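You operate a simulated robot arm through the tools that you are given. There is no shell and no other tool. Be economical: measure what you need, move in short steps, check, and stop when the job is done.

You run a simulated robot arm. Do the job below in one go: nothing can be reset, and whatever is moved stays where it is left.

## Task
Put things in order on the dryer top. At the end: the blue dosing cup stands where the white yellow-capped bottle stood; the yellow webbing tab stands where the blue dosing cup stood; the white yellow-capped bottle is in the white small mesh basket; the black hose connector stands where the yellow webbing tab stood; whatever was shut is shut again. Leave all else as you found it, and nothing knocked over.

Only the result counts: the job must be done as asked and must still hold three seconds after the hand-in. Knocking over, shifting, dropping, spilling or breaking anything else fails it.

## Robot
A 7-joint arm with a two-finger parallel gripper, fixed in place. Base frame: the origin is at the foot of the arm, x ahead of it, y to its left, z up; the work surface is at about z = 0. Lengths are in cm, angles in degrees, forces in N, time in s.
With the tool pointing down near the work surface it reaches from about 22 to 58 cm from the base axis. Its first joint turns from -66.0 to 66.0 degrees. Payload 2.5 kg.
Tool frame: the origin (TCP) lies between the finger pads and is the grasp point; the fingertips stand 2.3 cm ahead of it; z points along the fingers, y is the line along which they close. The gripper opens to 9.4 cm. The fingers are 3.8 cm wide and 1 cm thick; the gripper's body (5.4 by 9.6 cm) begins 3.9 cm behind the TCP.
Orientation is that of the tool frame in the base frame, as [roll, pitch, yaw] about the fixed x, y, z axes, in that order (R = Rz(yaw) Ry(pitch) Rx(roll)). With the fingers straight down and closing along the base's y, the tool's x points along the base's -x, its y along +y and its z along -z.

## Interface
- The arm moves only by the tool play_rows. Its argument "steps" is a list that holds one entry, the list of rows, each a list of 7 numbers: the shift along the base's x, y, z in units of 150 mm (1.0 is 150 mm), then the turn, a rotation vector about the base's x, y, z in units of 45 degrees (1.0 is 45 degrees), then the closure, from 0 (fully open) to 1 (shut). In form: [[[x, y, z, wx, wy, wz, gripper], ...]]. A call has 1 to 10 rows; each row is the pose to reach, as a shift and turn from the pose commanded when the call began. A call with a number of a shift or a turn outside -1 to 1 is refused whole. Each row takes 0.2 s and may step no farther than 5 cm and 8.6 degrees from the row before; otherwise, or with a gripper value out of range, the whole call is refused. A pose out of reach is approached as far as the arm can. The call stops where the force on the tool passes 40 N (or 10 N more than at its start, if that is more) or the arm is blocked; 0.2 s more then pass. The fingers move at their own pace (about 10.8 cm/s each) and stop on an object; they squeeze with about 21 N. The grip force told is the motor's: it shows also when the fingers shut on nothing. Time passes only in rows, and 0.2 s behind the last, so rows that repeat a pose let the fingers close. The reply holds the time, the measured pose of the TCP, the force on the tool along the base axes, the opening and the grip force, in the units named above and with some noise, with the torque about the TCP (base axes, N m) and any sound that the robot's microphone picked up.
- Cameras (640 x 400 px; columns grow to the right, rows downward): "scene" is fixed at [9.45, -39.01, 56.74]; the picture's right is [0.97, -0.25, 0.00], its down [-0.09, -0.36, -0.93] and it looks along [0.23, 0.90, -0.37] (base axes); focal length 340 px, centre (320, 200). "wrist" rides on the gripper at [8.6, 1.6, -7.4] in the tool frame; the picture's right is [-0.18, 0.98, 0.00], its down [-0.58, -0.11, -0.81] and it looks along [-0.79, -0.15, 0.59] (tool axes); focal length 243 px, centre (320, 200). There is no depth. A picture from a camera that has moved, and an enlarged one, comes with that camera's place and axes in the base frame and with its lens.
- get_image(camera): a new picture of that camera. It takes no simulated time.
- close_up(camera, box): a new picture of the part [left, top, right, bottom] of that camera's present view, enlarged. It takes no simulated time.
- sign_off(): hands the job in; it is judged then, once.

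Go step by step. Nothing tells you positions but the pictures and the camera data: compare them with the known pose of the tool, close in by small moves and look again before you grip or let go. The budget is 120 turns and 84 pictures, counting those below and the enlarged ones. Unless the task says otherwise, let go and move clear before handing in, and close with one line.

The tools are called after ">>>" as name(argument=value, ...) on one line, values as JSON. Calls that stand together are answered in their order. play_rows: Moves the arm, as the interface text tells. Its arguments: {"type":"object","properties":{"steps":{"type":"array"}},"required":["steps"]} The other tools are called the same way: get_image (camera) takes a picture; close_up (camera, box) takes an enlarged picture of a part of a camera's view; sign_off () hands the job in.

At the start:

```text
t: 0.0
tool_pos: [41.54, 12.55, 37.67]
tool_rot: [180.0, 0.0, -180.0]
contact_force: [0.6, -0.6, -0.9]
moment: [-0.01, 0.01, 0.01]
opening: 9.4
grip_force: 0.1
```

scene: 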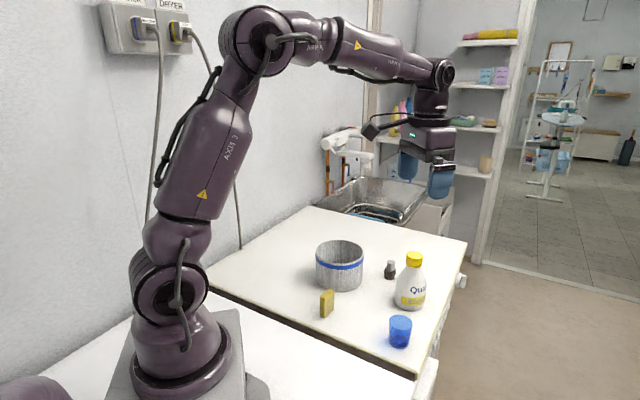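
wrist: 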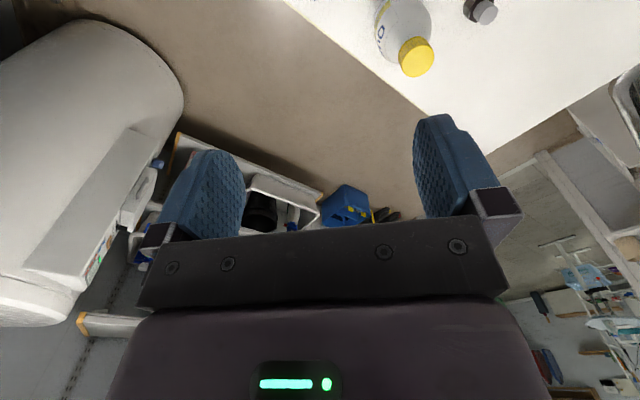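

The scene shows the basket, connector, bottle, yellow tab and blue cup on the dryer top. I'll enlarge it to measure their positions.

>>> close_up(camera="scene", box=[300, 225, 460, 325])

>>> close_up(camera="scene", box=[300, 270, 460, 370])

```text
4.00 times, centred on (380, 275) of scene
camera zoom: at [9.45, -39.01, 56.74], right [0.97, -0.25, 0.0], down [-0.09, -0.36, -0.93], along [0.23, 0.9, -0.37], focal length 1360 px, centre (80, -100)
```

zoom: 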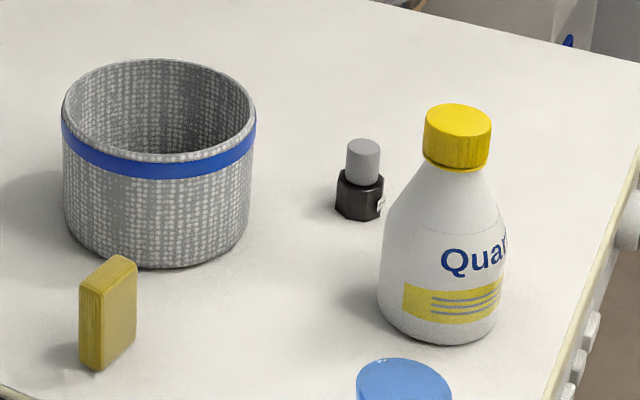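

```text
4.00 times, centred on (380, 320) of scene
camera zoom: at [9.45, -39.01, 56.74], right [0.97, -0.25, 0.0], down [-0.09, -0.36, -0.93], along [0.23, 0.9, -0.37], focal length 1360 px, centre (80, -280)
```

zoom: 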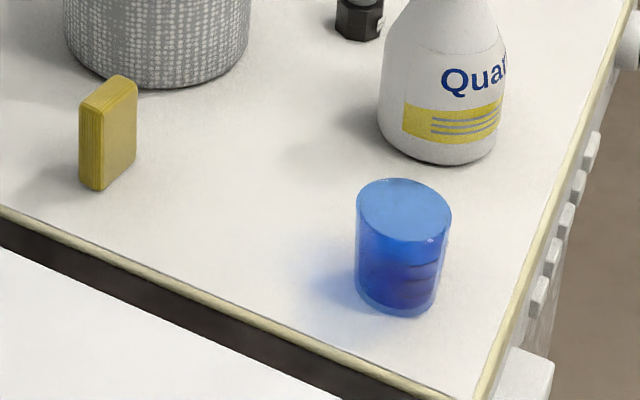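

I place the bottle at about (49.4, 24.1), the cup at (40.7, 12.6), the tab at (27.9, 26), the connector at (49.4, 36) and the basket at (35, 38.8). The bottle goes first, so I'll move above it and look again.

>>> play_rows(steps=[[[0.105, 0.154, -0.18, 0, 0, 0, 0], [0.21, 0.308, -0.36, 0, 0, 0, 0], [0.315, 0.462, -0.54, 0, 0, 0, 0], [0.42, 0.616, -0.72, 0, 0, 0, 0], [0.524, 0.77, -0.9, 0, 0, 0, 0], [0.524, 0.77, -0.9, 0, 0, 0, 0]]])

>>> get_image(camera="wrist")

>>> get_image(camera="scene")

```text
t: 1.4
tool_pos: [49.39, 24.14, 24.21]
tool_rot: [180.0, 0.0, 180.0]
contact_force: [-0.3, -0.1, -0.6]
moment: [-0.03, -0.01, 0.0]
opening: 9.4
grip_force: 0.0
```

```text
79 pictures are left
camera wrist: at [40.82, 25.66, 31.82], right [0.18, 0.98, 0.0], down [0.58, -0.11, 0.81], along [0.79, -0.15, -0.59], focal length 243 px, centre (320, 200)
```

wrist: 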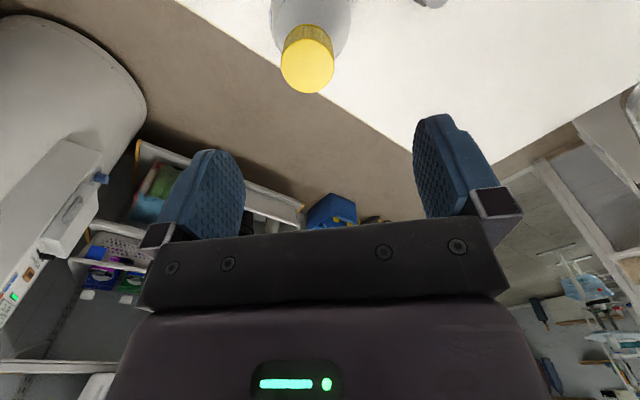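

```text
78 pictures are left
```

scene: 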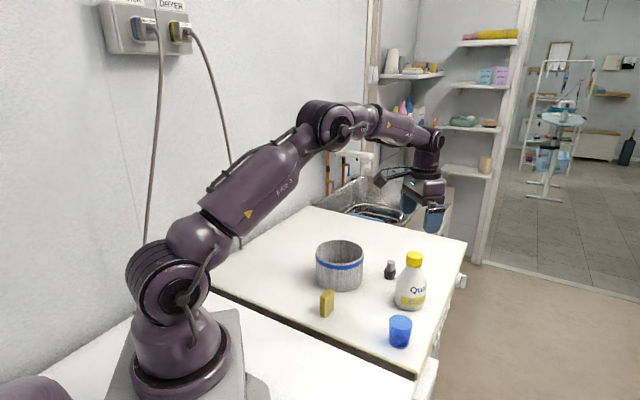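

The wrist view puts the cap at about (48.5, 23.2), top near z 15. I'll shift there and come down to just above it.

>>> play_rows(steps=[[[-0.06, -0.06, -0.2, 0, 0, 0, 0], [-0.06, -0.06, -0.38, 0, 0, 0, 0], [-0.06, -0.06, -0.38, 0, 0, 0, 0]]])

>>> get_image(camera="wrist")

>>> close_up(camera="scene", box=[340, 200, 500, 300])

```text
t: 2.2
tool_pos: [48.39, 23.26, 18.37]
tool_rot: [180.0, 0.0, 180.0]
contact_force: [0.3, -0.7, -0.2]
moment: [0.0, 0.0, 0.03]
opening: 9.39
grip_force: 0.1
```

```text
77 pictures are left
camera wrist: at [39.84, 24.72, 25.95], right [0.18, 0.98, 0.0], down [0.58, -0.11, 0.81], along [0.79, -0.15, -0.59], focal length 243 px, centre (320, 200)
```

wrist: 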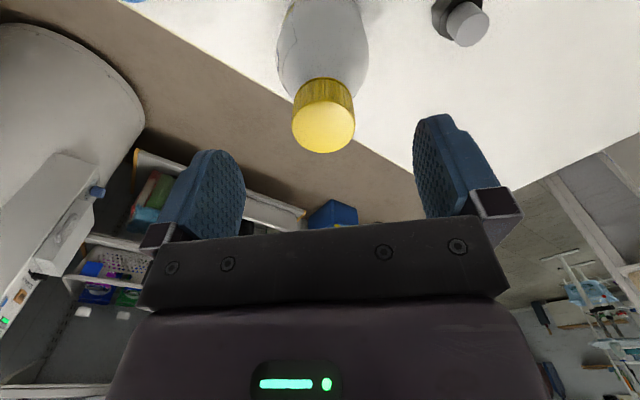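

```text
4.00 times, centred on (420, 250) of scene
camera zoom: at [9.45, -39.01, 56.74], right [0.97, -0.25, 0.0], down [-0.09, -0.36, -0.93], along [0.23, 0.9, -0.37], focal length 1360 px, centre (-80, 0)
```

zoom: 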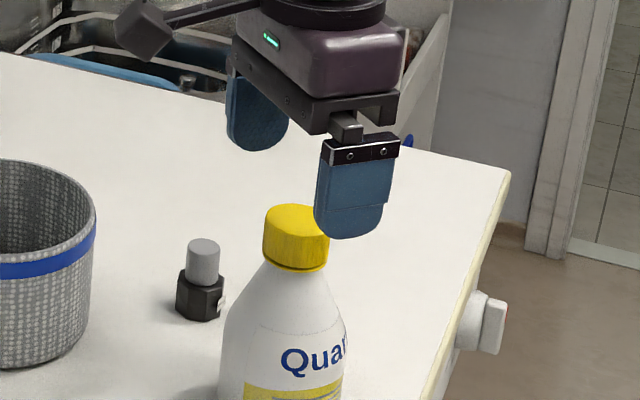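

The cap is centred between the fingers. I'll lower to cap height, look, then close.

>>> play_rows(steps=[[[0, 0, -0.2, 0, 0, 0, 0], [0, 0, -0.36, 0, 0, 0, 0], [0, 0, -0.36, 0, 0, 0, 0]]])

>>> get_image(camera="wrist")

>>> close_up(camera="scene", box=[340, 220, 500, 320])

```text
t: 3.0
tool_pos: [48.54, 23.24, 13.09]
tool_rot: [-180.0, 0.0, 180.0]
contact_force: [0.1, 0.7, 0.1]
moment: [0.03, 0.0, 0.01]
opening: 9.4
grip_force: 0.0
```

```text
75 pictures are left
camera wrist: at [39.98, 24.79, 20.53], right [0.18, 0.98, 0.0], down [0.58, -0.11, 0.81], along [0.79, -0.15, -0.59], focal length 243 px, centre (320, 200)
```

wrist: 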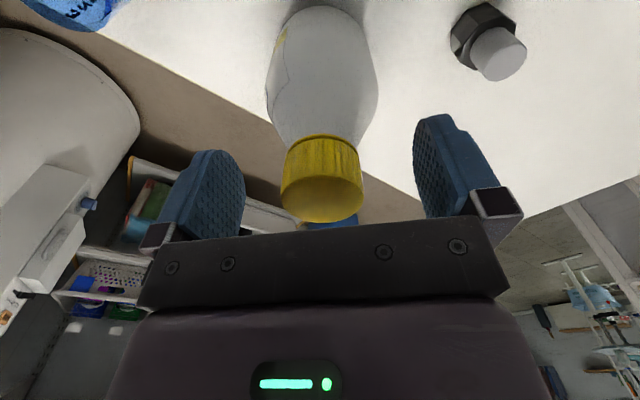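

```text
4.00 times, centred on (420, 270) of scene
camera zoom: at [9.45, -39.01, 56.74], right [0.97, -0.25, 0.0], down [-0.09, -0.36, -0.93], along [0.23, 0.9, -0.37], focal length 1360 px, centre (-80, -80)
```

zoom: 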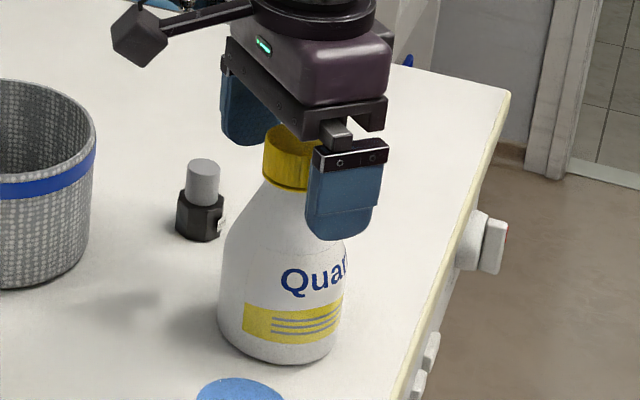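

The cap sits between the pads, so I'll close on it.

>>> play_rows(steps=[[[0, 0, 0, 0, 0, 0, 1], [0, 0, 0, 0, 0, 0, 1], [0, 0, 0, 0, 0, 0, 1], [0, 0, 0, 0, 0, 0, 1]]])

>>> close_up(camera="scene", box=[340, 220, 500, 320])

>>> get_image(camera="wrist")

```text
t: 4.0
tool_pos: [48.41, 23.18, 13.04]
tool_rot: [-179.9, 0.1, -180.0]
contact_force: [0.0, 0.7, 1.0]
moment: [0.04, -0.03, 0.01]
opening: 3.79
grip_force: 21.1
```

```text
4.00 times, centred on (420, 270) of scene
camera zoom: at [9.45, -39.01, 56.74], right [0.97, -0.25, 0.0], down [-0.09, -0.36, -0.93], along [0.23, 0.9, -0.37], focal length 1360 px, centre (-80, -80)
```

zoom: 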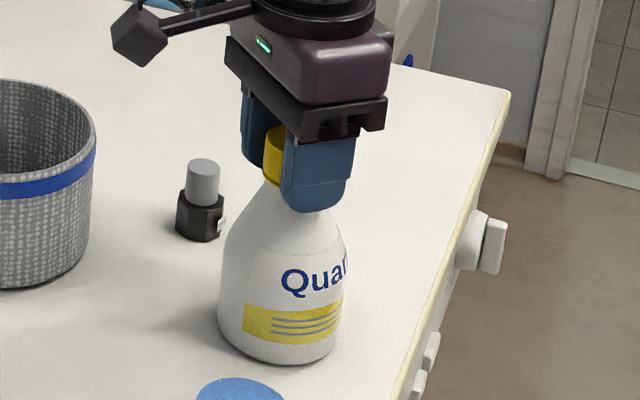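

```text
72 pictures are left
camera wrist: at [39.98, 24.79, 20.56], right [0.18, 0.98, 0.0], down [0.58, -0.11, 0.81], along [0.79, -0.15, -0.59], focal length 243 px, centre (320, 200)
```

wrist: 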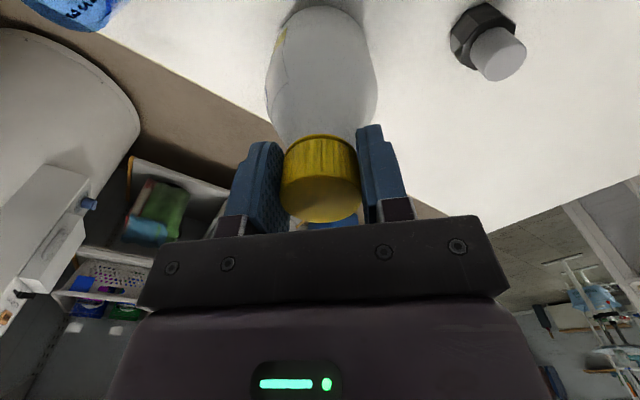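

The grip holds at 3.8 cm opening. I'll lift the bottle straight up, clear of the basket rim.

>>> play_rows(steps=[[[0, 0, 0.1, 0, 0, 0, 1], [0, 0, 0.25, 0, 0, 0, 1], [0, 0, 0.45, 0, 0, 0, 1], [0, 0, 0.65, 0, 0, 0, 1], [0, 0, 0.8, 0, 0, 0, 1], [0, 0, 0.8, 0, 0, 0, 1]]])

>>> get_image(camera="scene")

```text
t: 5.4
tool_pos: [48.45, 23.16, 24.77]
tool_rot: [180.0, 0.0, -179.9]
contact_force: [0.8, -0.1, -2.6]
moment: [0.0, 0.04, -0.02]
opening: 3.76
grip_force: 21.4
```

```text
71 pictures are left
```

scene: 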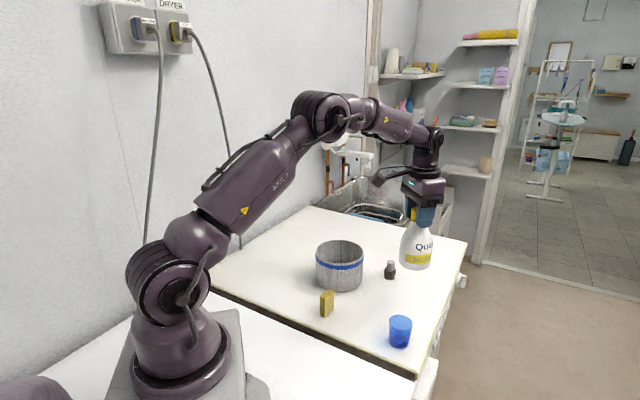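

The bottle is up and hanging straight. I'll carry it over the basket and look before lowering.

>>> play_rows(steps=[[[-0.18, 0.19, 0, 0, 0, 0, 1], [-0.36, 0.38, 0, 0, 0, 0, 1], [-0.54, 0.57, 0, 0, 0, 0, 1], [-0.72, 0.76, 0, 0, 0, 0, 1], [-0.9, 0.96, 0, 0, 0, 0, 1], [-0.9, 0.96, 0, 0, 0, 0, 1], [-0.9, 0.96, 0, 0, 0, 0, 1]]])

>>> close_up(camera="scene", box=[260, 180, 420, 300])

>>> get_image(camera="wrist")

```text
t: 7.0
tool_pos: [34.89, 37.65, 25.07]
tool_rot: [-179.9, 0.0, -179.9]
contact_force: [-0.3, 0.5, -3.2]
moment: [-0.04, 0.01, -0.01]
opening: 3.75
grip_force: 20.8
```

```text
3.33 times, centred on (340, 240) of scene
camera zoom: at [9.45, -39.0, 56.74], right [0.97, -0.25, 0.0], down [-0.09, -0.36, -0.93], along [0.23, 0.9, -0.37], focal length 1134 px, centre (253, 67)
```

zoom: 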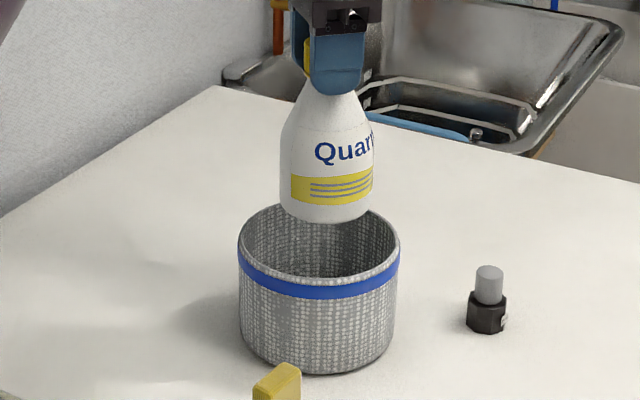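

```text
69 pictures are left
camera wrist: at [26.34, 39.13, 32.44], right [0.18, 0.98, 0.0], down [0.58, -0.11, 0.81], along [0.79, -0.15, -0.59], focal length 243 px, centre (320, 200)
```

wrist: 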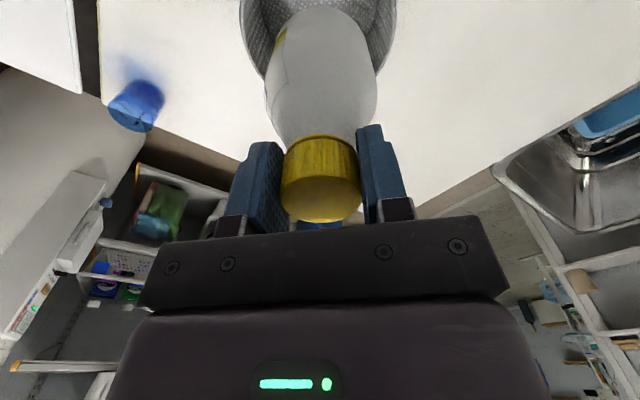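

The bottle lines up with the basket to within half a centimetre. I'll lower it most of the way and check.

>>> play_rows(steps=[[[-0.027, 0, -0.12, 0, 0, 0, 1], [-0.027, 0, -0.28, 0, 0, 0, 1], [-0.027, 0, -0.44, 0, 0, 0, 1], [-0.027, 0, -0.58, 0, 0, 0, 1], [-0.027, 0, -0.68, 0, 0, 0, 1], [-0.027, 0, -0.73, 0, 0, 0, 1], [-0.027, 0, -0.73, 0, 0, 0, 1]]])

>>> close_up(camera="scene", box=[260, 200, 420, 320])

```text
t: 8.6
tool_pos: [34.61, 37.53, 14.13]
tool_rot: [180.0, 0.0, -180.0]
contact_force: [-0.3, -0.2, -2.7]
moment: [0.0, 0.02, -0.03]
opening: 3.75
grip_force: 21.2
```

```text
3.33 times, centred on (340, 260) of scene
camera zoom: at [9.45, -39.0, 56.74], right [0.97, -0.25, 0.0], down [-0.09, -0.36, -0.93], along [0.23, 0.9, -0.37], focal length 1134 px, centre (253, 0)
```

zoom: 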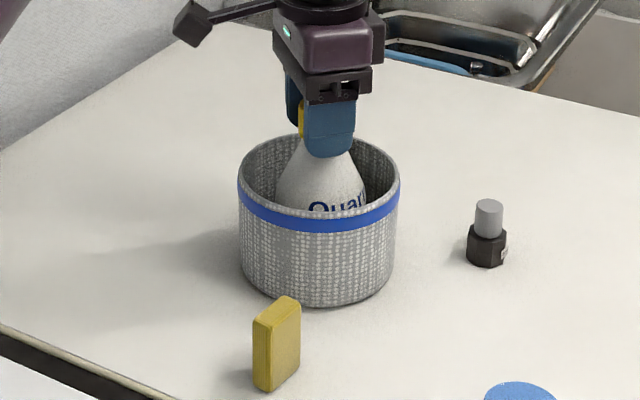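

The bottle is inside without touching the walls. I'll ease it down in small steps until it meets the floor.

>>> play_rows(steps=[[[0, 0, -0.02, 0, 0, 0, 1], [0, 0, -0.033, 0, 0, 0, 1], [0, 0, -0.043, 0, 0, 0, 1], [0, 0, -0.043, 0, 0, 0, 1]]])

```text
t: 9.6
tool_pos: [34.7, 37.59, 13.53]
tool_rot: [179.7, 0.2, -180.0]
contact_force: [-1.8, -1.8, 19.0]
moment: [-0.18, -0.16, 0.05]
opening: 3.83
grip_force: 20.6
```

The bottle has touched down on the floor of the basket. I'll open and lift away.

>>> play_rows(steps=[[[0, 0, 0.01, 0, 0, 0, 1], [0, 0, 0.01, 0, 0, 0, 0.5], [0, 0, 0.01, 0, 0, 0, 0.4], [0, 0, 0.05, 0, 0, 0, 0.4], [0, 0, 0.2, 0, 0, 0, 0.4], [0, 0, 0.45, 0, 0, 0, 0.4], [0, 0, 0.5, 0, 0, 0, 0.4]]])

>>> get_image(camera="scene")

```text
t: 11.2
tool_pos: [34.73, 37.55, 20.92]
tool_rot: [-179.9, 0.0, -180.0]
contact_force: [0.4, -1.3, 0.1]
moment: [-0.03, 0.03, 0.0]
opening: 5.64
grip_force: 0.1
```

```text
67 pictures are left
```

scene: 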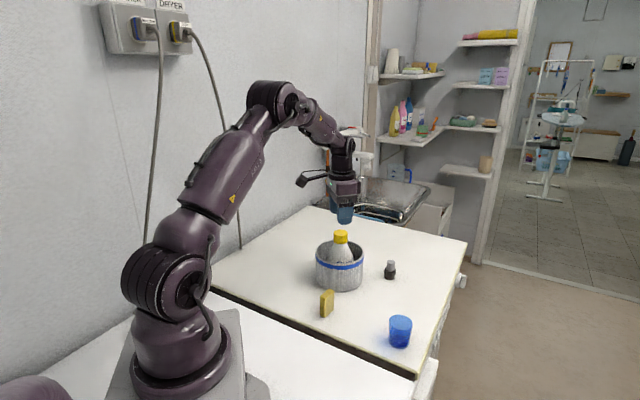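

The bottle stands in the basket. Next is the cup, at about (40.2, 11.9), so I'll travel there at a safe height.

>>> play_rows(steps=[[[0.06, -0.25, 0.0, 0, 0, 0, 0.4], [0.12, -0.5, 0, 0, 0, 0, 0.2], [0.18, -0.75, 0, 0, 0, 0, 0], [0.24, -1.0, 0, 0, 0, 0, 0]]])

>>> play_rows(steps=[[[0.06, -0.25, -0.07, 0, 0, 0, 0], [0.12, -0.5, -0.2, 0, 0, 0, 0], [0.13, -0.7, -0.4, 0, 0, 0, 0], [0.13, -0.7, -0.53, 0, 0, 0, 0], [0.13, -0.7, -0.53, 0, 0, 0, 0]]])

>>> get_image(camera="wrist")

>>> close_up(camera="scene", box=[320, 260, 480, 360])

```text
t: 12.2
tool_pos: [38.33, 22.65, 21.08]
tool_rot: [180.0, 0.0, -179.9]
contact_force: [0.2, 0.3, -0.1]
moment: [-0.01, 0.01, -0.05]
opening: 9.36
grip_force: 0.1
```

```text
t: 13.4
tool_pos: [40.03, 12.15, 12.82]
tool_rot: [-180.0, 0.0, -180.0]
contact_force: [-0.7, -0.4, 0.7]
moment: [-0.01, 0.0, -0.01]
opening: 9.39
grip_force: 0.1
```

```text
66 pictures are left
camera wrist: at [31.54, 13.57, 20.27], right [0.18, 0.98, 0.0], down [0.58, -0.11, 0.81], along [0.79, -0.15, -0.59], focal length 243 px, centre (320, 200)
```

wrist: 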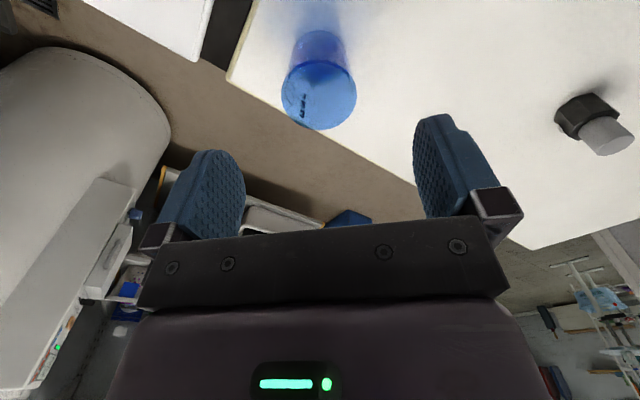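

```text
4.00 times, centred on (400, 310) of scene
camera zoom: at [9.45, -39.01, 56.74], right [0.97, -0.25, 0.0], down [-0.09, -0.36, -0.93], along [0.23, 0.9, -0.37], focal length 1360 px, centre (0, -240)
```

zoom: 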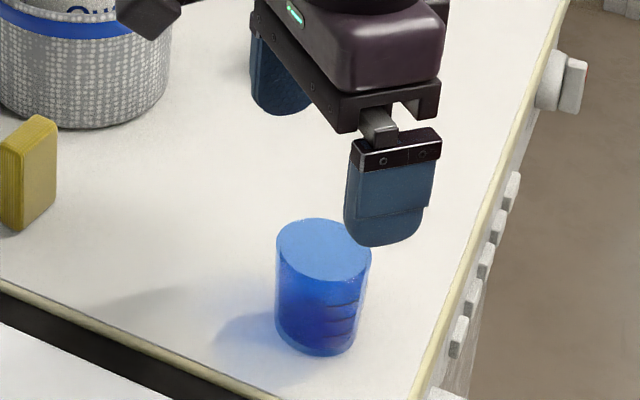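

The cup is centred between the fingers. I'll lower to mid-cup height and check before closing.

>>> play_rows(steps=[[[-0.01, -0.005, -0.2, 0, 0, 0, 0], [-0.01, -0.005, -0.4, 0, 0, 0, 0], [-0.01, -0.005, -0.5, 0, 0, 0, 0], [-0.01, -0.005, -0.58, 0, 0, 0, 0], [-0.01, -0.005, -0.58, 0, 0, 0, 0]]])

>>> get_image(camera="wrist")

>>> close_up(camera="scene", box=[320, 260, 480, 360])

```text
t: 14.6
tool_pos: [39.88, 11.91, 4.39]
tool_rot: [180.0, 0.1, -180.0]
contact_force: [-0.3, -0.2, 0.2]
moment: [0.02, 0.01, -0.01]
opening: 9.4
grip_force: 0.0
```

```text
64 pictures are left
camera wrist: at [31.36, 13.38, 11.91], right [0.18, 0.98, 0.0], down [0.58, -0.11, 0.81], along [0.79, -0.15, -0.59], focal length 243 px, centre (320, 200)
```

wrist: 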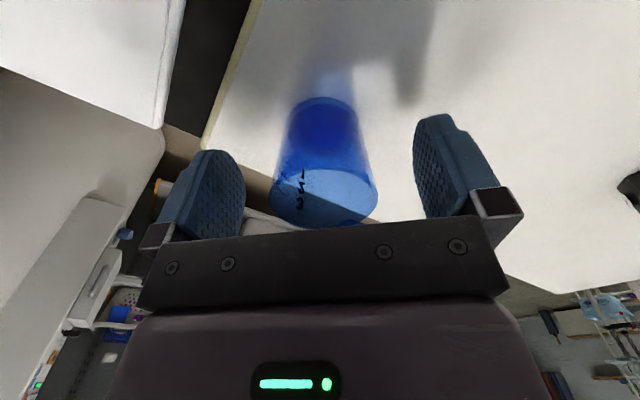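

```text
4.00 times, centred on (400, 310) of scene
camera zoom: at [9.45, -39.01, 56.74], right [0.97, -0.25, 0.0], down [-0.09, -0.36, -0.93], along [0.23, 0.9, -0.37], focal length 1360 px, centre (0, -240)
```

zoom: 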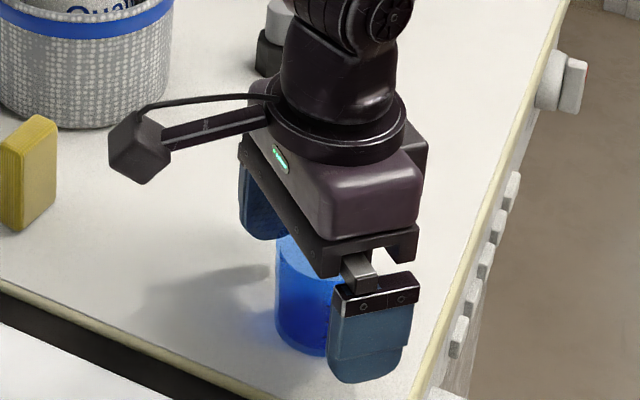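

The cup sits between the pads, with x about 0.2 cm further out. I'll nudge over and close.

>>> play_rows(steps=[[[0.015, 0, -0.01, 0, 0, 0, 0], [0.015, 0, -0.01, 0, 0, 0, 0.3], [0.015, 0, -0.01, 0, 0, 0, 1], [0.015, 0, -0.01, 0, 0, 0, 1], [0.015, 0, -0.01, 0, 0, 0, 1]]])

>>> play_rows(steps=[[[0, 0, 0.03, 0, 0, 0, 1], [0, 0, 0.1, 0, 0, 0, 1], [0, 0, 0.25, 0, 0, 0, 1], [0, 0, 0.4, 0, 0, 0, 1], [0, 0, 0.4, 0, 0, 0, 1]]])

>>> close_up(camera="scene", box=[320, 220, 480, 340])

>>> get_image(camera="wrist")

```text
t: 15.8
tool_pos: [40.26, 11.82, 4.18]
tool_rot: [-180.0, 0.0, -180.0]
contact_force: [1.1, 0.8, 0.2]
moment: [-0.05, -0.01, -0.01]
opening: 4.72
grip_force: 21.1
```

```text
t: 17.0
tool_pos: [40.22, 11.95, 10.26]
tool_rot: [180.0, -0.1, 180.0]
contact_force: [1.0, -0.6, 0.2]
moment: [-0.04, -0.01, 0.02]
opening: 4.75
grip_force: 21.2
```

```text
3.33 times, centred on (400, 280) of scene
camera zoom: at [9.45, -39.01, 56.74], right [0.97, -0.25, 0.0], down [-0.09, -0.36, -0.93], along [0.23, 0.9, -0.37], focal length 1134 px, centre (53, -67)
```

zoom: 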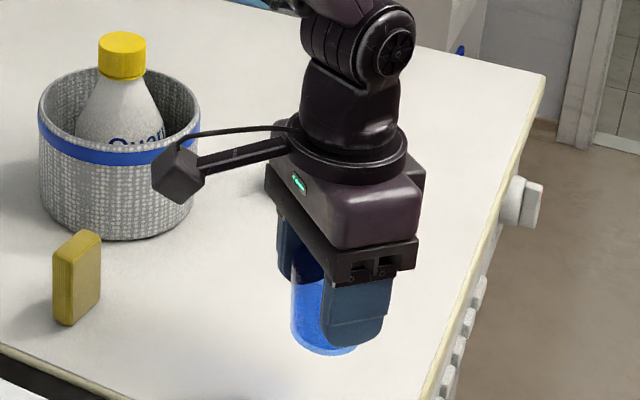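

```text
61 pictures are left
camera wrist: at [31.67, 13.44, 17.75], right [0.18, 0.98, 0.0], down [0.58, -0.11, 0.81], along [0.79, -0.15, -0.59], focal length 243 px, centre (320, 200)
```

wrist: 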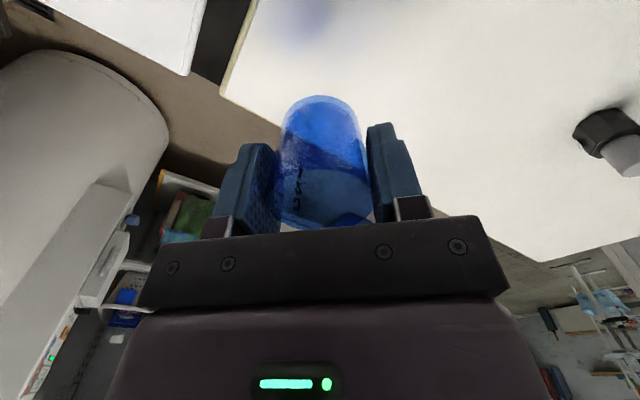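

The cup is held and level. I'll carry it to the bottle's old spot at (48.65, 23.15) and hover low to compare it with the first picture.

>>> play_rows(steps=[[[0.14, 0.19, 0, 0, 0, 0, 1], [0.28, 0.375, 0, 0, 0, 0, 1], [0.42, 0.56, 0, 0, 0, 0, 1], [0.562, 0.75, 0, 0, 0, 0, 1], [0.562, 0.75, -0.15, 0, 0, 0, 1], [0.562, 0.75, -0.3, 0, 0, 0, 1], [0.562, 0.75, -0.37, 0, 0, 0, 1], [0.562, 0.75, -0.37, 0, 0, 0, 1]]])

>>> close_up(camera="scene", box=[300, 225, 460, 325])

```text
t: 18.8
tool_pos: [48.66, 23.37, 4.66]
tool_rot: [-179.9, 0.0, 180.0]
contact_force: [0.1, -0.6, -0.2]
moment: [0.01, 0.03, 0.04]
opening: 4.75
grip_force: 20.9
```

```text
4.00 times, centred on (380, 275) of scene
camera zoom: at [9.45, -39.01, 56.74], right [0.97, -0.25, 0.0], down [-0.09, -0.36, -0.93], along [0.23, 0.9, -0.37], focal length 1360 px, centre (80, -100)
```

zoom: 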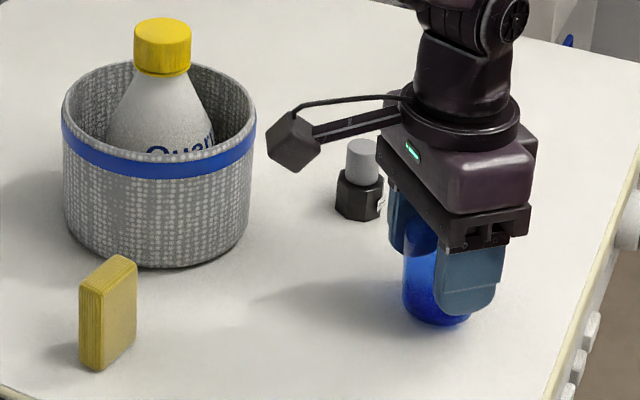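

The cup's base projects to within about 2 px of where the bottle's base stood. I'll lower the last half centimetre.

>>> play_rows(steps=[[[0, -0.004, -0.015, 0, 0, 0, 1], [0, -0.004, -0.028, 0, 0, 0, 1], [0, -0.004, -0.033, 0, 0, 0, 1], [0, -0.004, -0.033, 0, 0, 0, 1]]])

```text
t: 19.8
tool_pos: [48.68, 23.33, 4.12]
tool_rot: [-179.9, 0.1, 180.0]
contact_force: [-3.2, -2.6, 11.8]
moment: [-0.12, 0.13, -0.05]
opening: 4.73
grip_force: 21.1
```

The cup is on the surface. I'll release and lift clear.

>>> play_rows(steps=[[[0, 0, 0.012, 0, 0, 0, 1], [0, 0, 0.012, 0, 0, 0, 0.4], [0, 0, 0.012, 0, 0, 0, 0], [0, 0, 0.012, 0, 0, 0, 0], [0, 0, 0.2, 0, 0, 0, 0], [0, 0, 0.45, 0, 0, 0, 0], [0, 0, 0.7, 0, 0, 0, 0], [0, 0, 0.7, 0, 0, 0, 0]]])

>>> close_up(camera="scene", box=[300, 225, 460, 325])

>>> get_image(camera="wrist")

```text
t: 21.6
tool_pos: [48.75, 23.13, 14.59]
tool_rot: [179.9, 0.1, 180.0]
contact_force: [0.3, 0.1, 0.5]
moment: [-0.02, 0.03, -0.01]
opening: 9.38
grip_force: 0.1
```

```text
4.00 times, centred on (380, 275) of scene
camera zoom: at [9.45, -39.01, 56.74], right [0.97, -0.25, 0.0], down [-0.09, -0.36, -0.93], along [0.23, 0.9, -0.37], focal length 1360 px, centre (80, -100)
```

zoom: 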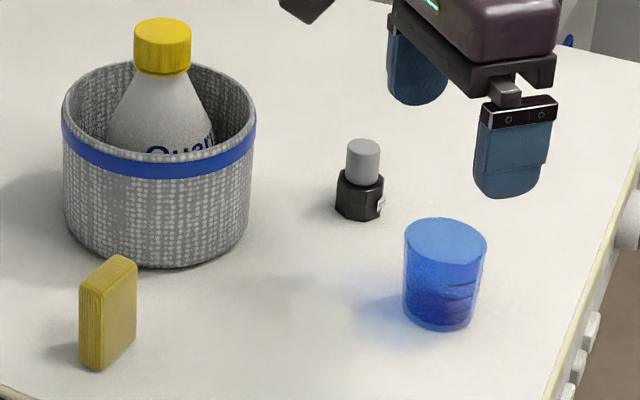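

```text
58 pictures are left
camera wrist: at [40.23, 24.66, 22.04], right [0.18, 0.98, 0.0], down [0.58, -0.11, 0.81], along [0.79, -0.15, -0.59], focal length 243 px, centre (320, 200)
```

wrist: 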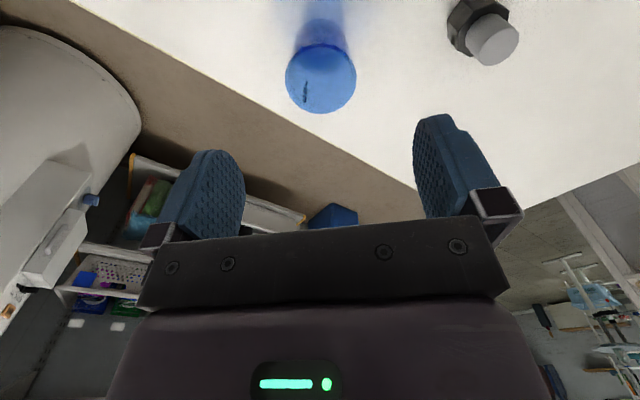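

The cup stands where the bottle stood. Next is the tab, near (27.7, 25) with its wide side at about 39°, so I'll move there and turn the gripper to match.

>>> play_rows(steps=[[[-0.2, 0, 0.05, 0, 0, 0.17, 0], [-0.4, 0, 0.1, 0, 0, 0.34, 0], [-0.6, 0, 0.15, 0, 0, 0.51, 0], [-0.8, 0, 0.15, 0, 0, 0.68, 0], [-1.0, 0, 0.15, 0, 0, 0.86, 0], [-1.0, 0, 0.15, 0, 0, 0.86, 0]]])

>>> play_rows(steps=[[[-0.2, 0.06, 0, 0, 0, 0, 0], [-0.407, 0.121, 0, 0, 0, 0, 0], [-0.407, 0.121, 0, 0, 0, 0, 0]]])

>>> get_image(camera="wrist")

>>> close_up(camera="scene", box=[260, 225, 420, 345])

```text
t: 23.0
tool_pos: [33.78, 23.38, 16.96]
tool_rot: [179.9, 0.0, -141.2]
contact_force: [-0.1, -0.8, -0.2]
moment: [0.02, -0.02, 0.0]
opening: 9.38
grip_force: 0.0
```

```text
t: 23.8
tool_pos: [27.77, 25.18, 16.95]
tool_rot: [-180.0, 0.0, -141.3]
contact_force: [0.8, -0.5, -0.3]
moment: [0.01, 0.03, 0.03]
opening: 9.38
grip_force: 0.0
```

```text
57 pictures are left
camera wrist: at [20.12, 20.87, 24.39], right [-0.47, 0.88, 0.0], down [0.52, 0.28, 0.81], along [0.71, 0.38, -0.59], focal length 243 px, centre (320, 200)
```

wrist: 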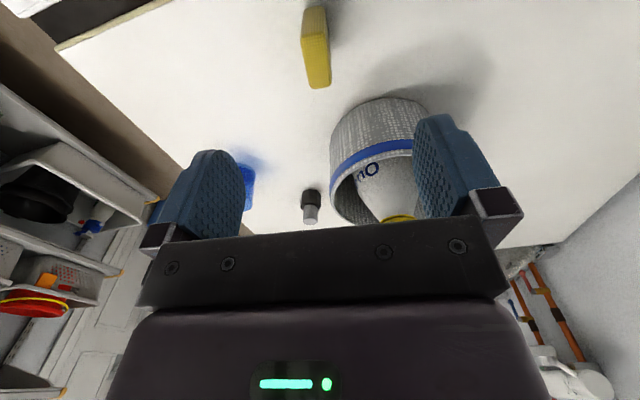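

```text
3.33 times, centred on (340, 285) of scene
camera zoom: at [9.45, -39.01, 56.74], right [0.97, -0.25, 0.0], down [-0.09, -0.36, -0.93], along [0.23, 0.9, -0.37], focal length 1134 px, centre (253, -83)
```

zoom: 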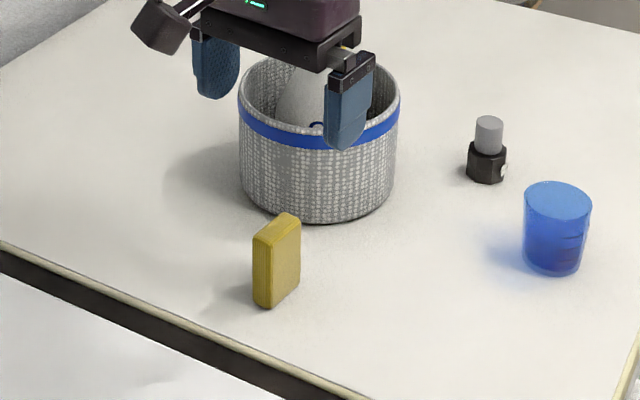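

I'll enlarge the tab in the wrist view to read its top face and its angle.

>>> close_up(camera="wrist", box=[256, 0, 384, 100])

```text
4.00 times, centred on (320, 50) of wrist
camera zoom: at [20.12, 20.87, 24.39], right [-0.47, 0.88, 0.0], down [0.52, 0.28, 0.81], along [0.71, 0.38, -0.59], focal length 970 px, centre (320, 800)
```

zoom: 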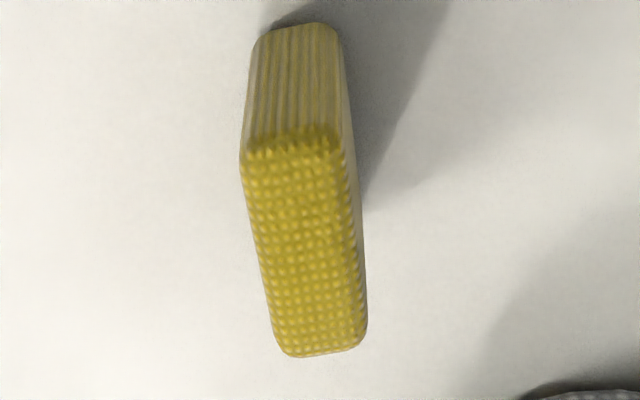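

The tab's angle matches the gripper and its centre is near (27.4, 24.6). I'll come lower and check again.

>>> play_rows(steps=[[[-0.025, -0.038, -0.2, 0, 0, 0, 0], [-0.025, -0.038, -0.4, 0, 0, 0, 0], [-0.025, -0.038, -0.4, 0, 0, 0, 0]]])

>>> get_image(camera="wrist")

>>> close_up(camera="scene", box=[260, 235, 420, 335])

```text
t: 24.6
tool_pos: [27.56, 24.45, 11.0]
tool_rot: [180.0, 0.0, -141.3]
contact_force: [-0.8, 0.5, -0.1]
moment: [-0.01, 0.01, 0.01]
opening: 9.4
grip_force: 0.0
```

```text
54 pictures are left
camera wrist: at [19.88, 20.26, 18.44], right [-0.47, 0.88, 0.0], down [0.52, 0.28, 0.81], along [0.71, 0.38, -0.59], focal length 243 px, centre (320, 200)
```

wrist: 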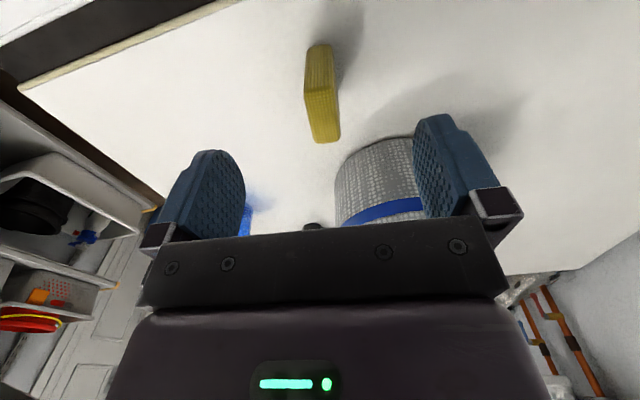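

```text
4.00 times, centred on (340, 285) of scene
camera zoom: at [9.45, -39.01, 56.74], right [0.97, -0.25, 0.0], down [-0.09, -0.36, -0.93], along [0.23, 0.9, -0.37], focal length 1360 px, centre (240, -140)
```

zoom: 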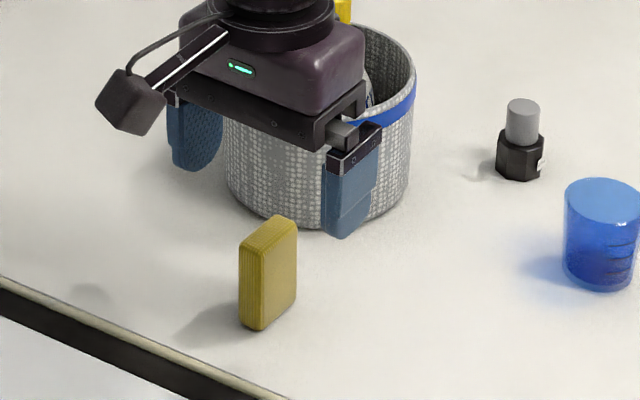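

The tab top is at about z 6 and centred to within 0.2 cm. I'll correct that and lower around it.

>>> play_rows(steps=[[[-0.006, 0.012, -0.15, 0, 0, 0, 0], [-0.006, 0.012, -0.3, 0, 0, 0, 0], [-0.006, 0.012, -0.44, 0, 0, 0, 0], [-0.006, 0.012, -0.44, 0, 0, 0, 0]]])

>>> get_image(camera="wrist")

>>> close_up(camera="scene", box=[260, 235, 420, 335])

```text
t: 25.6
tool_pos: [27.25, 24.5, 4.21]
tool_rot: [179.9, 0.0, -141.2]
contact_force: [0.5, -0.1, 0.4]
moment: [0.01, -0.03, -0.03]
opening: 9.44
grip_force: 0.1
```

```text
52 pictures are left
camera wrist: at [19.47, 20.29, 11.7], right [-0.47, 0.88, 0.0], down [0.52, 0.28, 0.81], along [0.71, 0.38, -0.59], focal length 243 px, centre (320, 200)
```

wrist: 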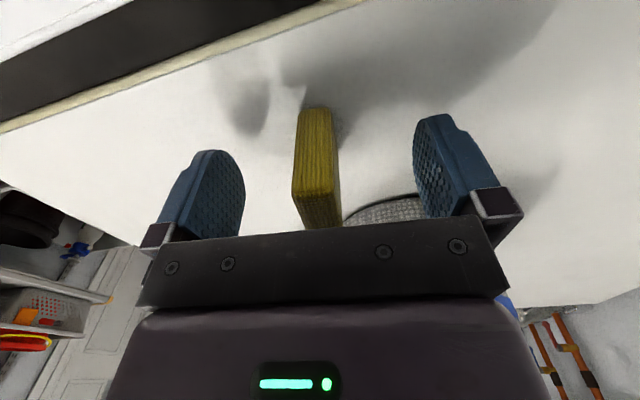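

```text
4.00 times, centred on (340, 285) of scene
camera zoom: at [9.45, -39.01, 56.74], right [0.97, -0.25, 0.0], down [-0.09, -0.36, -0.93], along [0.23, 0.9, -0.37], focal length 1360 px, centre (240, -140)
```

zoom: 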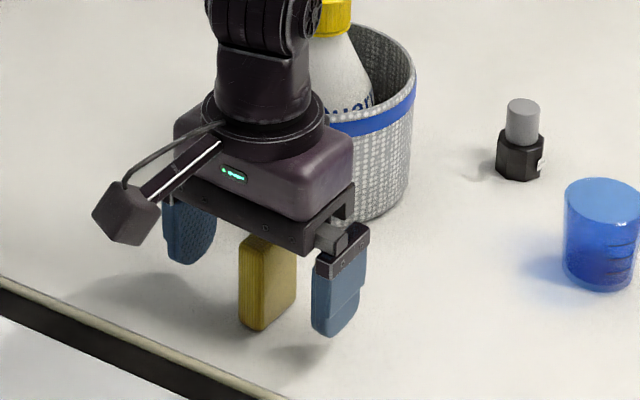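

The tab is between the pads. I'll close and then lift.

>>> play_rows(steps=[[[0, 0, 0, 0, 0, 0, 0.5], [0, 0, 0, 0, 0, 0, 0.7], [0, 0, 0, 0, 0, 0, 1], [0, 0, 0, 0, 0, 0, 1], [0, 0, 0, 0, 0, 0, 1]]])

>>> get_image(camera="wrist")

>>> close_up(camera="scene", box=[260, 235, 420, 335])

```text
t: 26.8
tool_pos: [27.1, 24.54, 4.16]
tool_rot: [-180.0, 0.0, -141.4]
contact_force: [0.4, -0.7, -0.4]
moment: [0.01, 0.02, 0.0]
opening: 1.86
grip_force: 21.1
```

```text
50 pictures are left
camera wrist: at [19.46, 20.28, 11.72], right [-0.47, 0.88, 0.0], down [0.52, 0.28, 0.81], along [0.71, 0.38, -0.59], focal length 243 px, centre (320, 200)
```

wrist: 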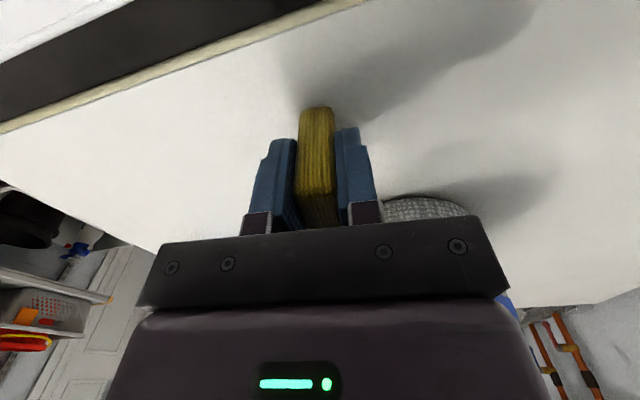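

```text
4.00 times, centred on (340, 285) of scene
camera zoom: at [9.45, -39.01, 56.74], right [0.97, -0.25, 0.0], down [-0.09, -0.36, -0.93], along [0.23, 0.9, -0.37], focal length 1360 px, centre (240, -140)
```

zoom: 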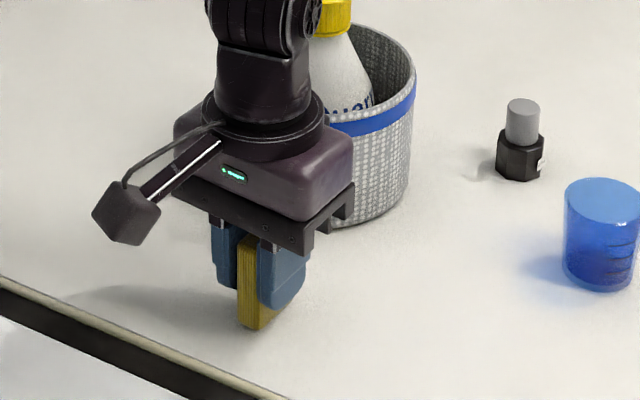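

The tab is held at 1.9 cm opening. I'll lift it and carry it to the cup's old spot at about (40.2, 11.85).

>>> play_rows(steps=[[[0, 0, 0.08, 0, 0, 0, 1], [0, 0, 0.25, 0, 0, 0, 1], [0, 0, 0.45, 0, 0, 0, 1], [0.2, -0.2, 0.45, 0, 0, 0, 1], [0.42, -0.42, 0.45, 0, 0, 0, 1], [0.64, -0.64, 0.45, 0, 0, 0, 1], [0.84, -0.85, 0.45, 0, 0, 0, 1], [0.84, -0.85, 0.25, 0, 0, 0, 1], [0.84, -0.85, 0.06, 0, 0, 0, 1], [0.84, -0.85, 0.06, 0, 0, 0, 1]]])

>>> close_up(camera="scene", box=[300, 270, 460, 370])

>>> get_image(camera="wrist")

```text
t: 29.0
tool_pos: [39.82, 11.87, 4.89]
tool_rot: [179.9, 0.0, -141.4]
contact_force: [-1.0, 0.7, 0.7]
moment: [0.01, 0.03, 0.01]
opening: 1.85
grip_force: 21.2
```

```text
4.00 times, centred on (380, 320) of scene
camera zoom: at [9.45, -39.01, 56.74], right [0.97, -0.25, 0.0], down [-0.09, -0.36, -0.93], along [0.23, 0.9, -0.37], focal length 1360 px, centre (80, -280)
```

zoom: 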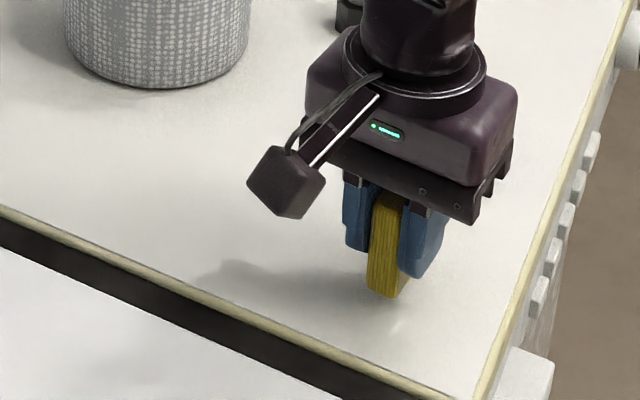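

```text
47 pictures are left
camera wrist: at [32.18, 7.62, 12.39], right [-0.47, 0.88, 0.0], down [0.52, 0.28, 0.81], along [0.71, 0.38, -0.59], focal length 243 px, centre (320, 200)
```

wrist: 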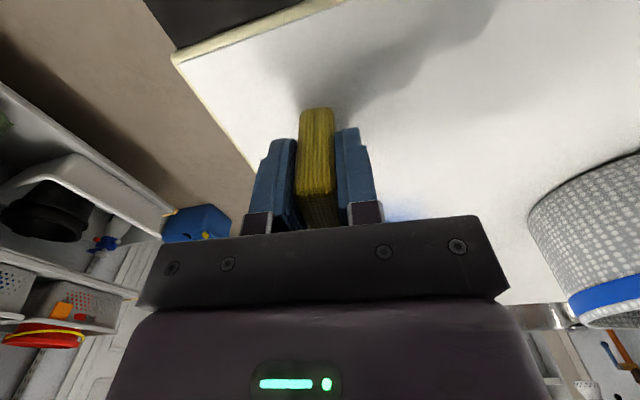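

The tab hovers within 0.3 cm of the cup's spot. I'll correct that and set it down gently.

>>> play_rows(steps=[[[0.01, -0.016, -0.02, 0, 0, 0, 1], [0.01, -0.016, -0.035, 0, 0, 0, 1], [0.01, -0.016, -0.045, 0, 0, 0, 1], [0.01, -0.016, -0.05, 0, 0, 0, 1], [0.01, -0.016, -0.05, 0, 0, 0, 1]]])

>>> close_up(camera="scene", box=[300, 270, 460, 370])

```text
t: 30.2
tool_pos: [39.87, 11.54, 4.27]
tool_rot: [180.0, 0.1, -141.2]
contact_force: [0.5, -0.1, -1.1]
moment: [0.0, 0.0, -0.02]
opening: 1.85
grip_force: 21.5
```

```text
4.00 times, centred on (380, 320) of scene
camera zoom: at [9.45, -39.01, 56.74], right [0.97, -0.25, 0.0], down [-0.09, -0.36, -0.93], along [0.23, 0.9, -0.37], focal length 1360 px, centre (80, -280)
```

zoom: 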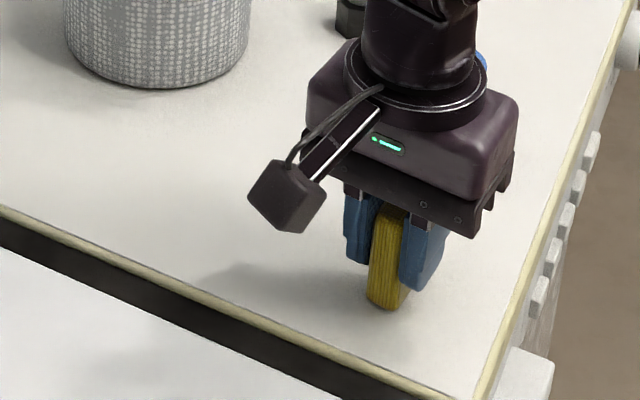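

It isn't quite touching yet. I'll nudge 0.3 cm in x and continue down.

>>> play_rows(steps=[[[0.02, 0, 0, 0, 0, 0, 1], [0.02, 0, -0.007, 0, 0, 0, 1], [0.02, 0, -0.014, 0, 0, 0, 1], [0.02, 0, -0.014, 0, 0, 0, 1]]])

```text
t: 31.2
tool_pos: [40.18, 11.58, 4.31]
tool_rot: [180.0, 0.2, -141.3]
contact_force: [-1.6, -0.9, 7.4]
moment: [-0.06, 0.06, 0.0]
opening: 1.84
grip_force: 20.9
```

There is light contact, so I'll release the tab and go straight up.

>>> play_rows(steps=[[[0.02, 0, -0.01, 0, 0, 0, 1], [0.02, 0, -0.01, 0, 0, 0, 0.6], [0.02, 0, -0.01, 0, 0, 0, 0.4], [0.02, 0, -0.01, 0, 0, 0, 0.4], [0.02, 0, 0.15, 0, 0, 0, 0.4], [0.02, 0, 0.4, 0, 0, 0, 0.4], [0.02, 0, 0.7, 0, 0, 0, 0.4], [0.02, 0, 0.7, 0, 0, 0, 0.4]]])

>>> close_up(camera="scene", box=[300, 270, 460, 370])

```text
t: 33.0
tool_pos: [40.5, 11.66, 14.47]
tool_rot: [179.9, 0.0, -141.3]
contact_force: [0.4, 0.3, 0.1]
moment: [0.0, 0.02, -0.02]
opening: 5.66
grip_force: 0.0
```

```text
4.00 times, centred on (380, 320) of scene
camera zoom: at [9.45, -39.01, 56.74], right [0.97, -0.25, 0.0], down [-0.09, -0.36, -0.93], along [0.23, 0.9, -0.37], focal length 1360 px, centre (80, -280)
```

zoom: 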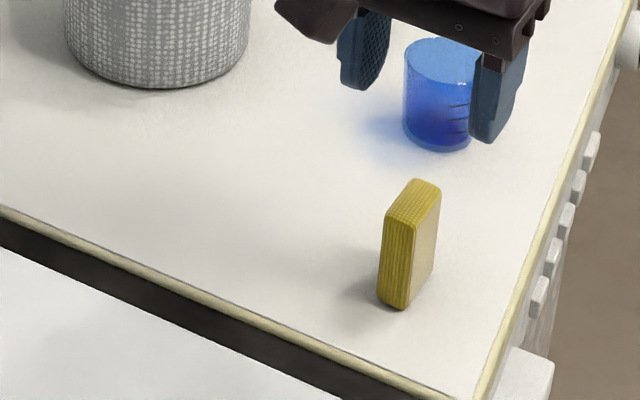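

The tab stands upright within about 0.6 cm of the cup's old spot. Last is the connector, far out near (48.9, 35), so I'll move towards it at height.

>>> play_rows(steps=[[[0.13, 0.25, 0, 0, 0, 0, 0.4], [0.26, 0.5, 0, 0, 0, 0, 0.2], [0.38, 0.75, 0, 0, 0, 0, 0.2], [0.46, 1.0, 0, 0, 0, 0, 0.2]]])

>>> play_rows(steps=[[[0.04, 0.25, 0, 0, 0, 0, 0.2], [0.07, 0.48, -0.1, 0, 0, 0, 0.2], [0.07, 0.48, -0.1, 0, 0, 0, 0.2]]])

>>> get_image(camera="wrist")

>>> close_up(camera="scene", box=[300, 205, 460, 325])

```text
t: 34.0
tool_pos: [47.44, 26.91, 14.63]
tool_rot: [180.0, -0.1, -141.3]
contact_force: [0.2, 0.2, 0.1]
moment: [0.02, 0.01, -0.03]
opening: 7.54
grip_force: 0.0
```

```text
t: 34.8
tool_pos: [48.46, 33.75, 13.09]
tool_rot: [-180.0, -0.1, -141.4]
contact_force: [0.8, 0.7, -0.1]
moment: [-0.02, 0.02, 0.03]
opening: 7.51
grip_force: 0.0
```

```text
44 pictures are left
camera wrist: at [40.86, 29.58, 20.65], right [-0.47, 0.88, 0.0], down [0.52, 0.28, 0.81], along [0.71, 0.38, -0.59], focal length 243 px, centre (320, 200)
```

wrist: 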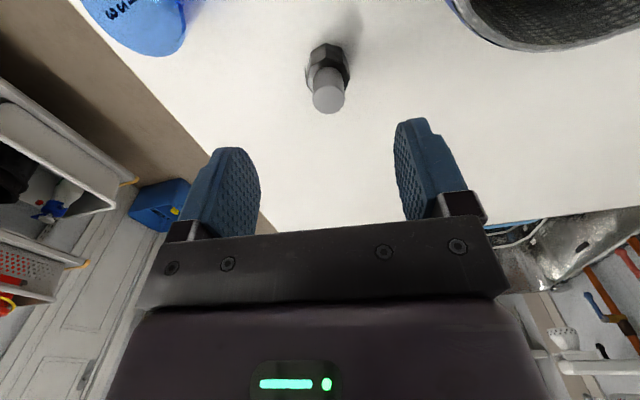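

```text
3.33 times, centred on (380, 265) of scene
camera zoom: at [9.45, -39.0, 56.74], right [0.97, -0.25, 0.0], down [-0.09, -0.36, -0.93], along [0.23, 0.9, -0.37], focal length 1134 px, centre (120, -17)
```

zoom: 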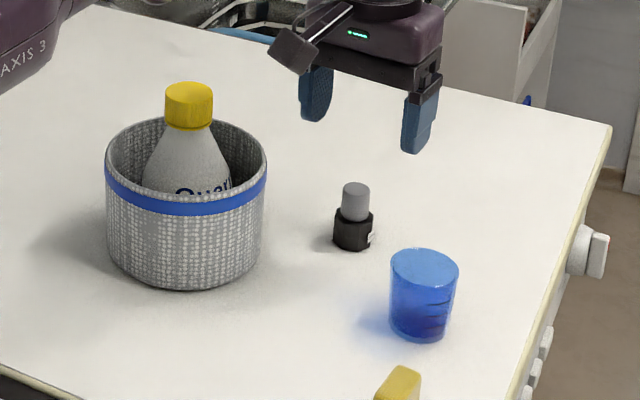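

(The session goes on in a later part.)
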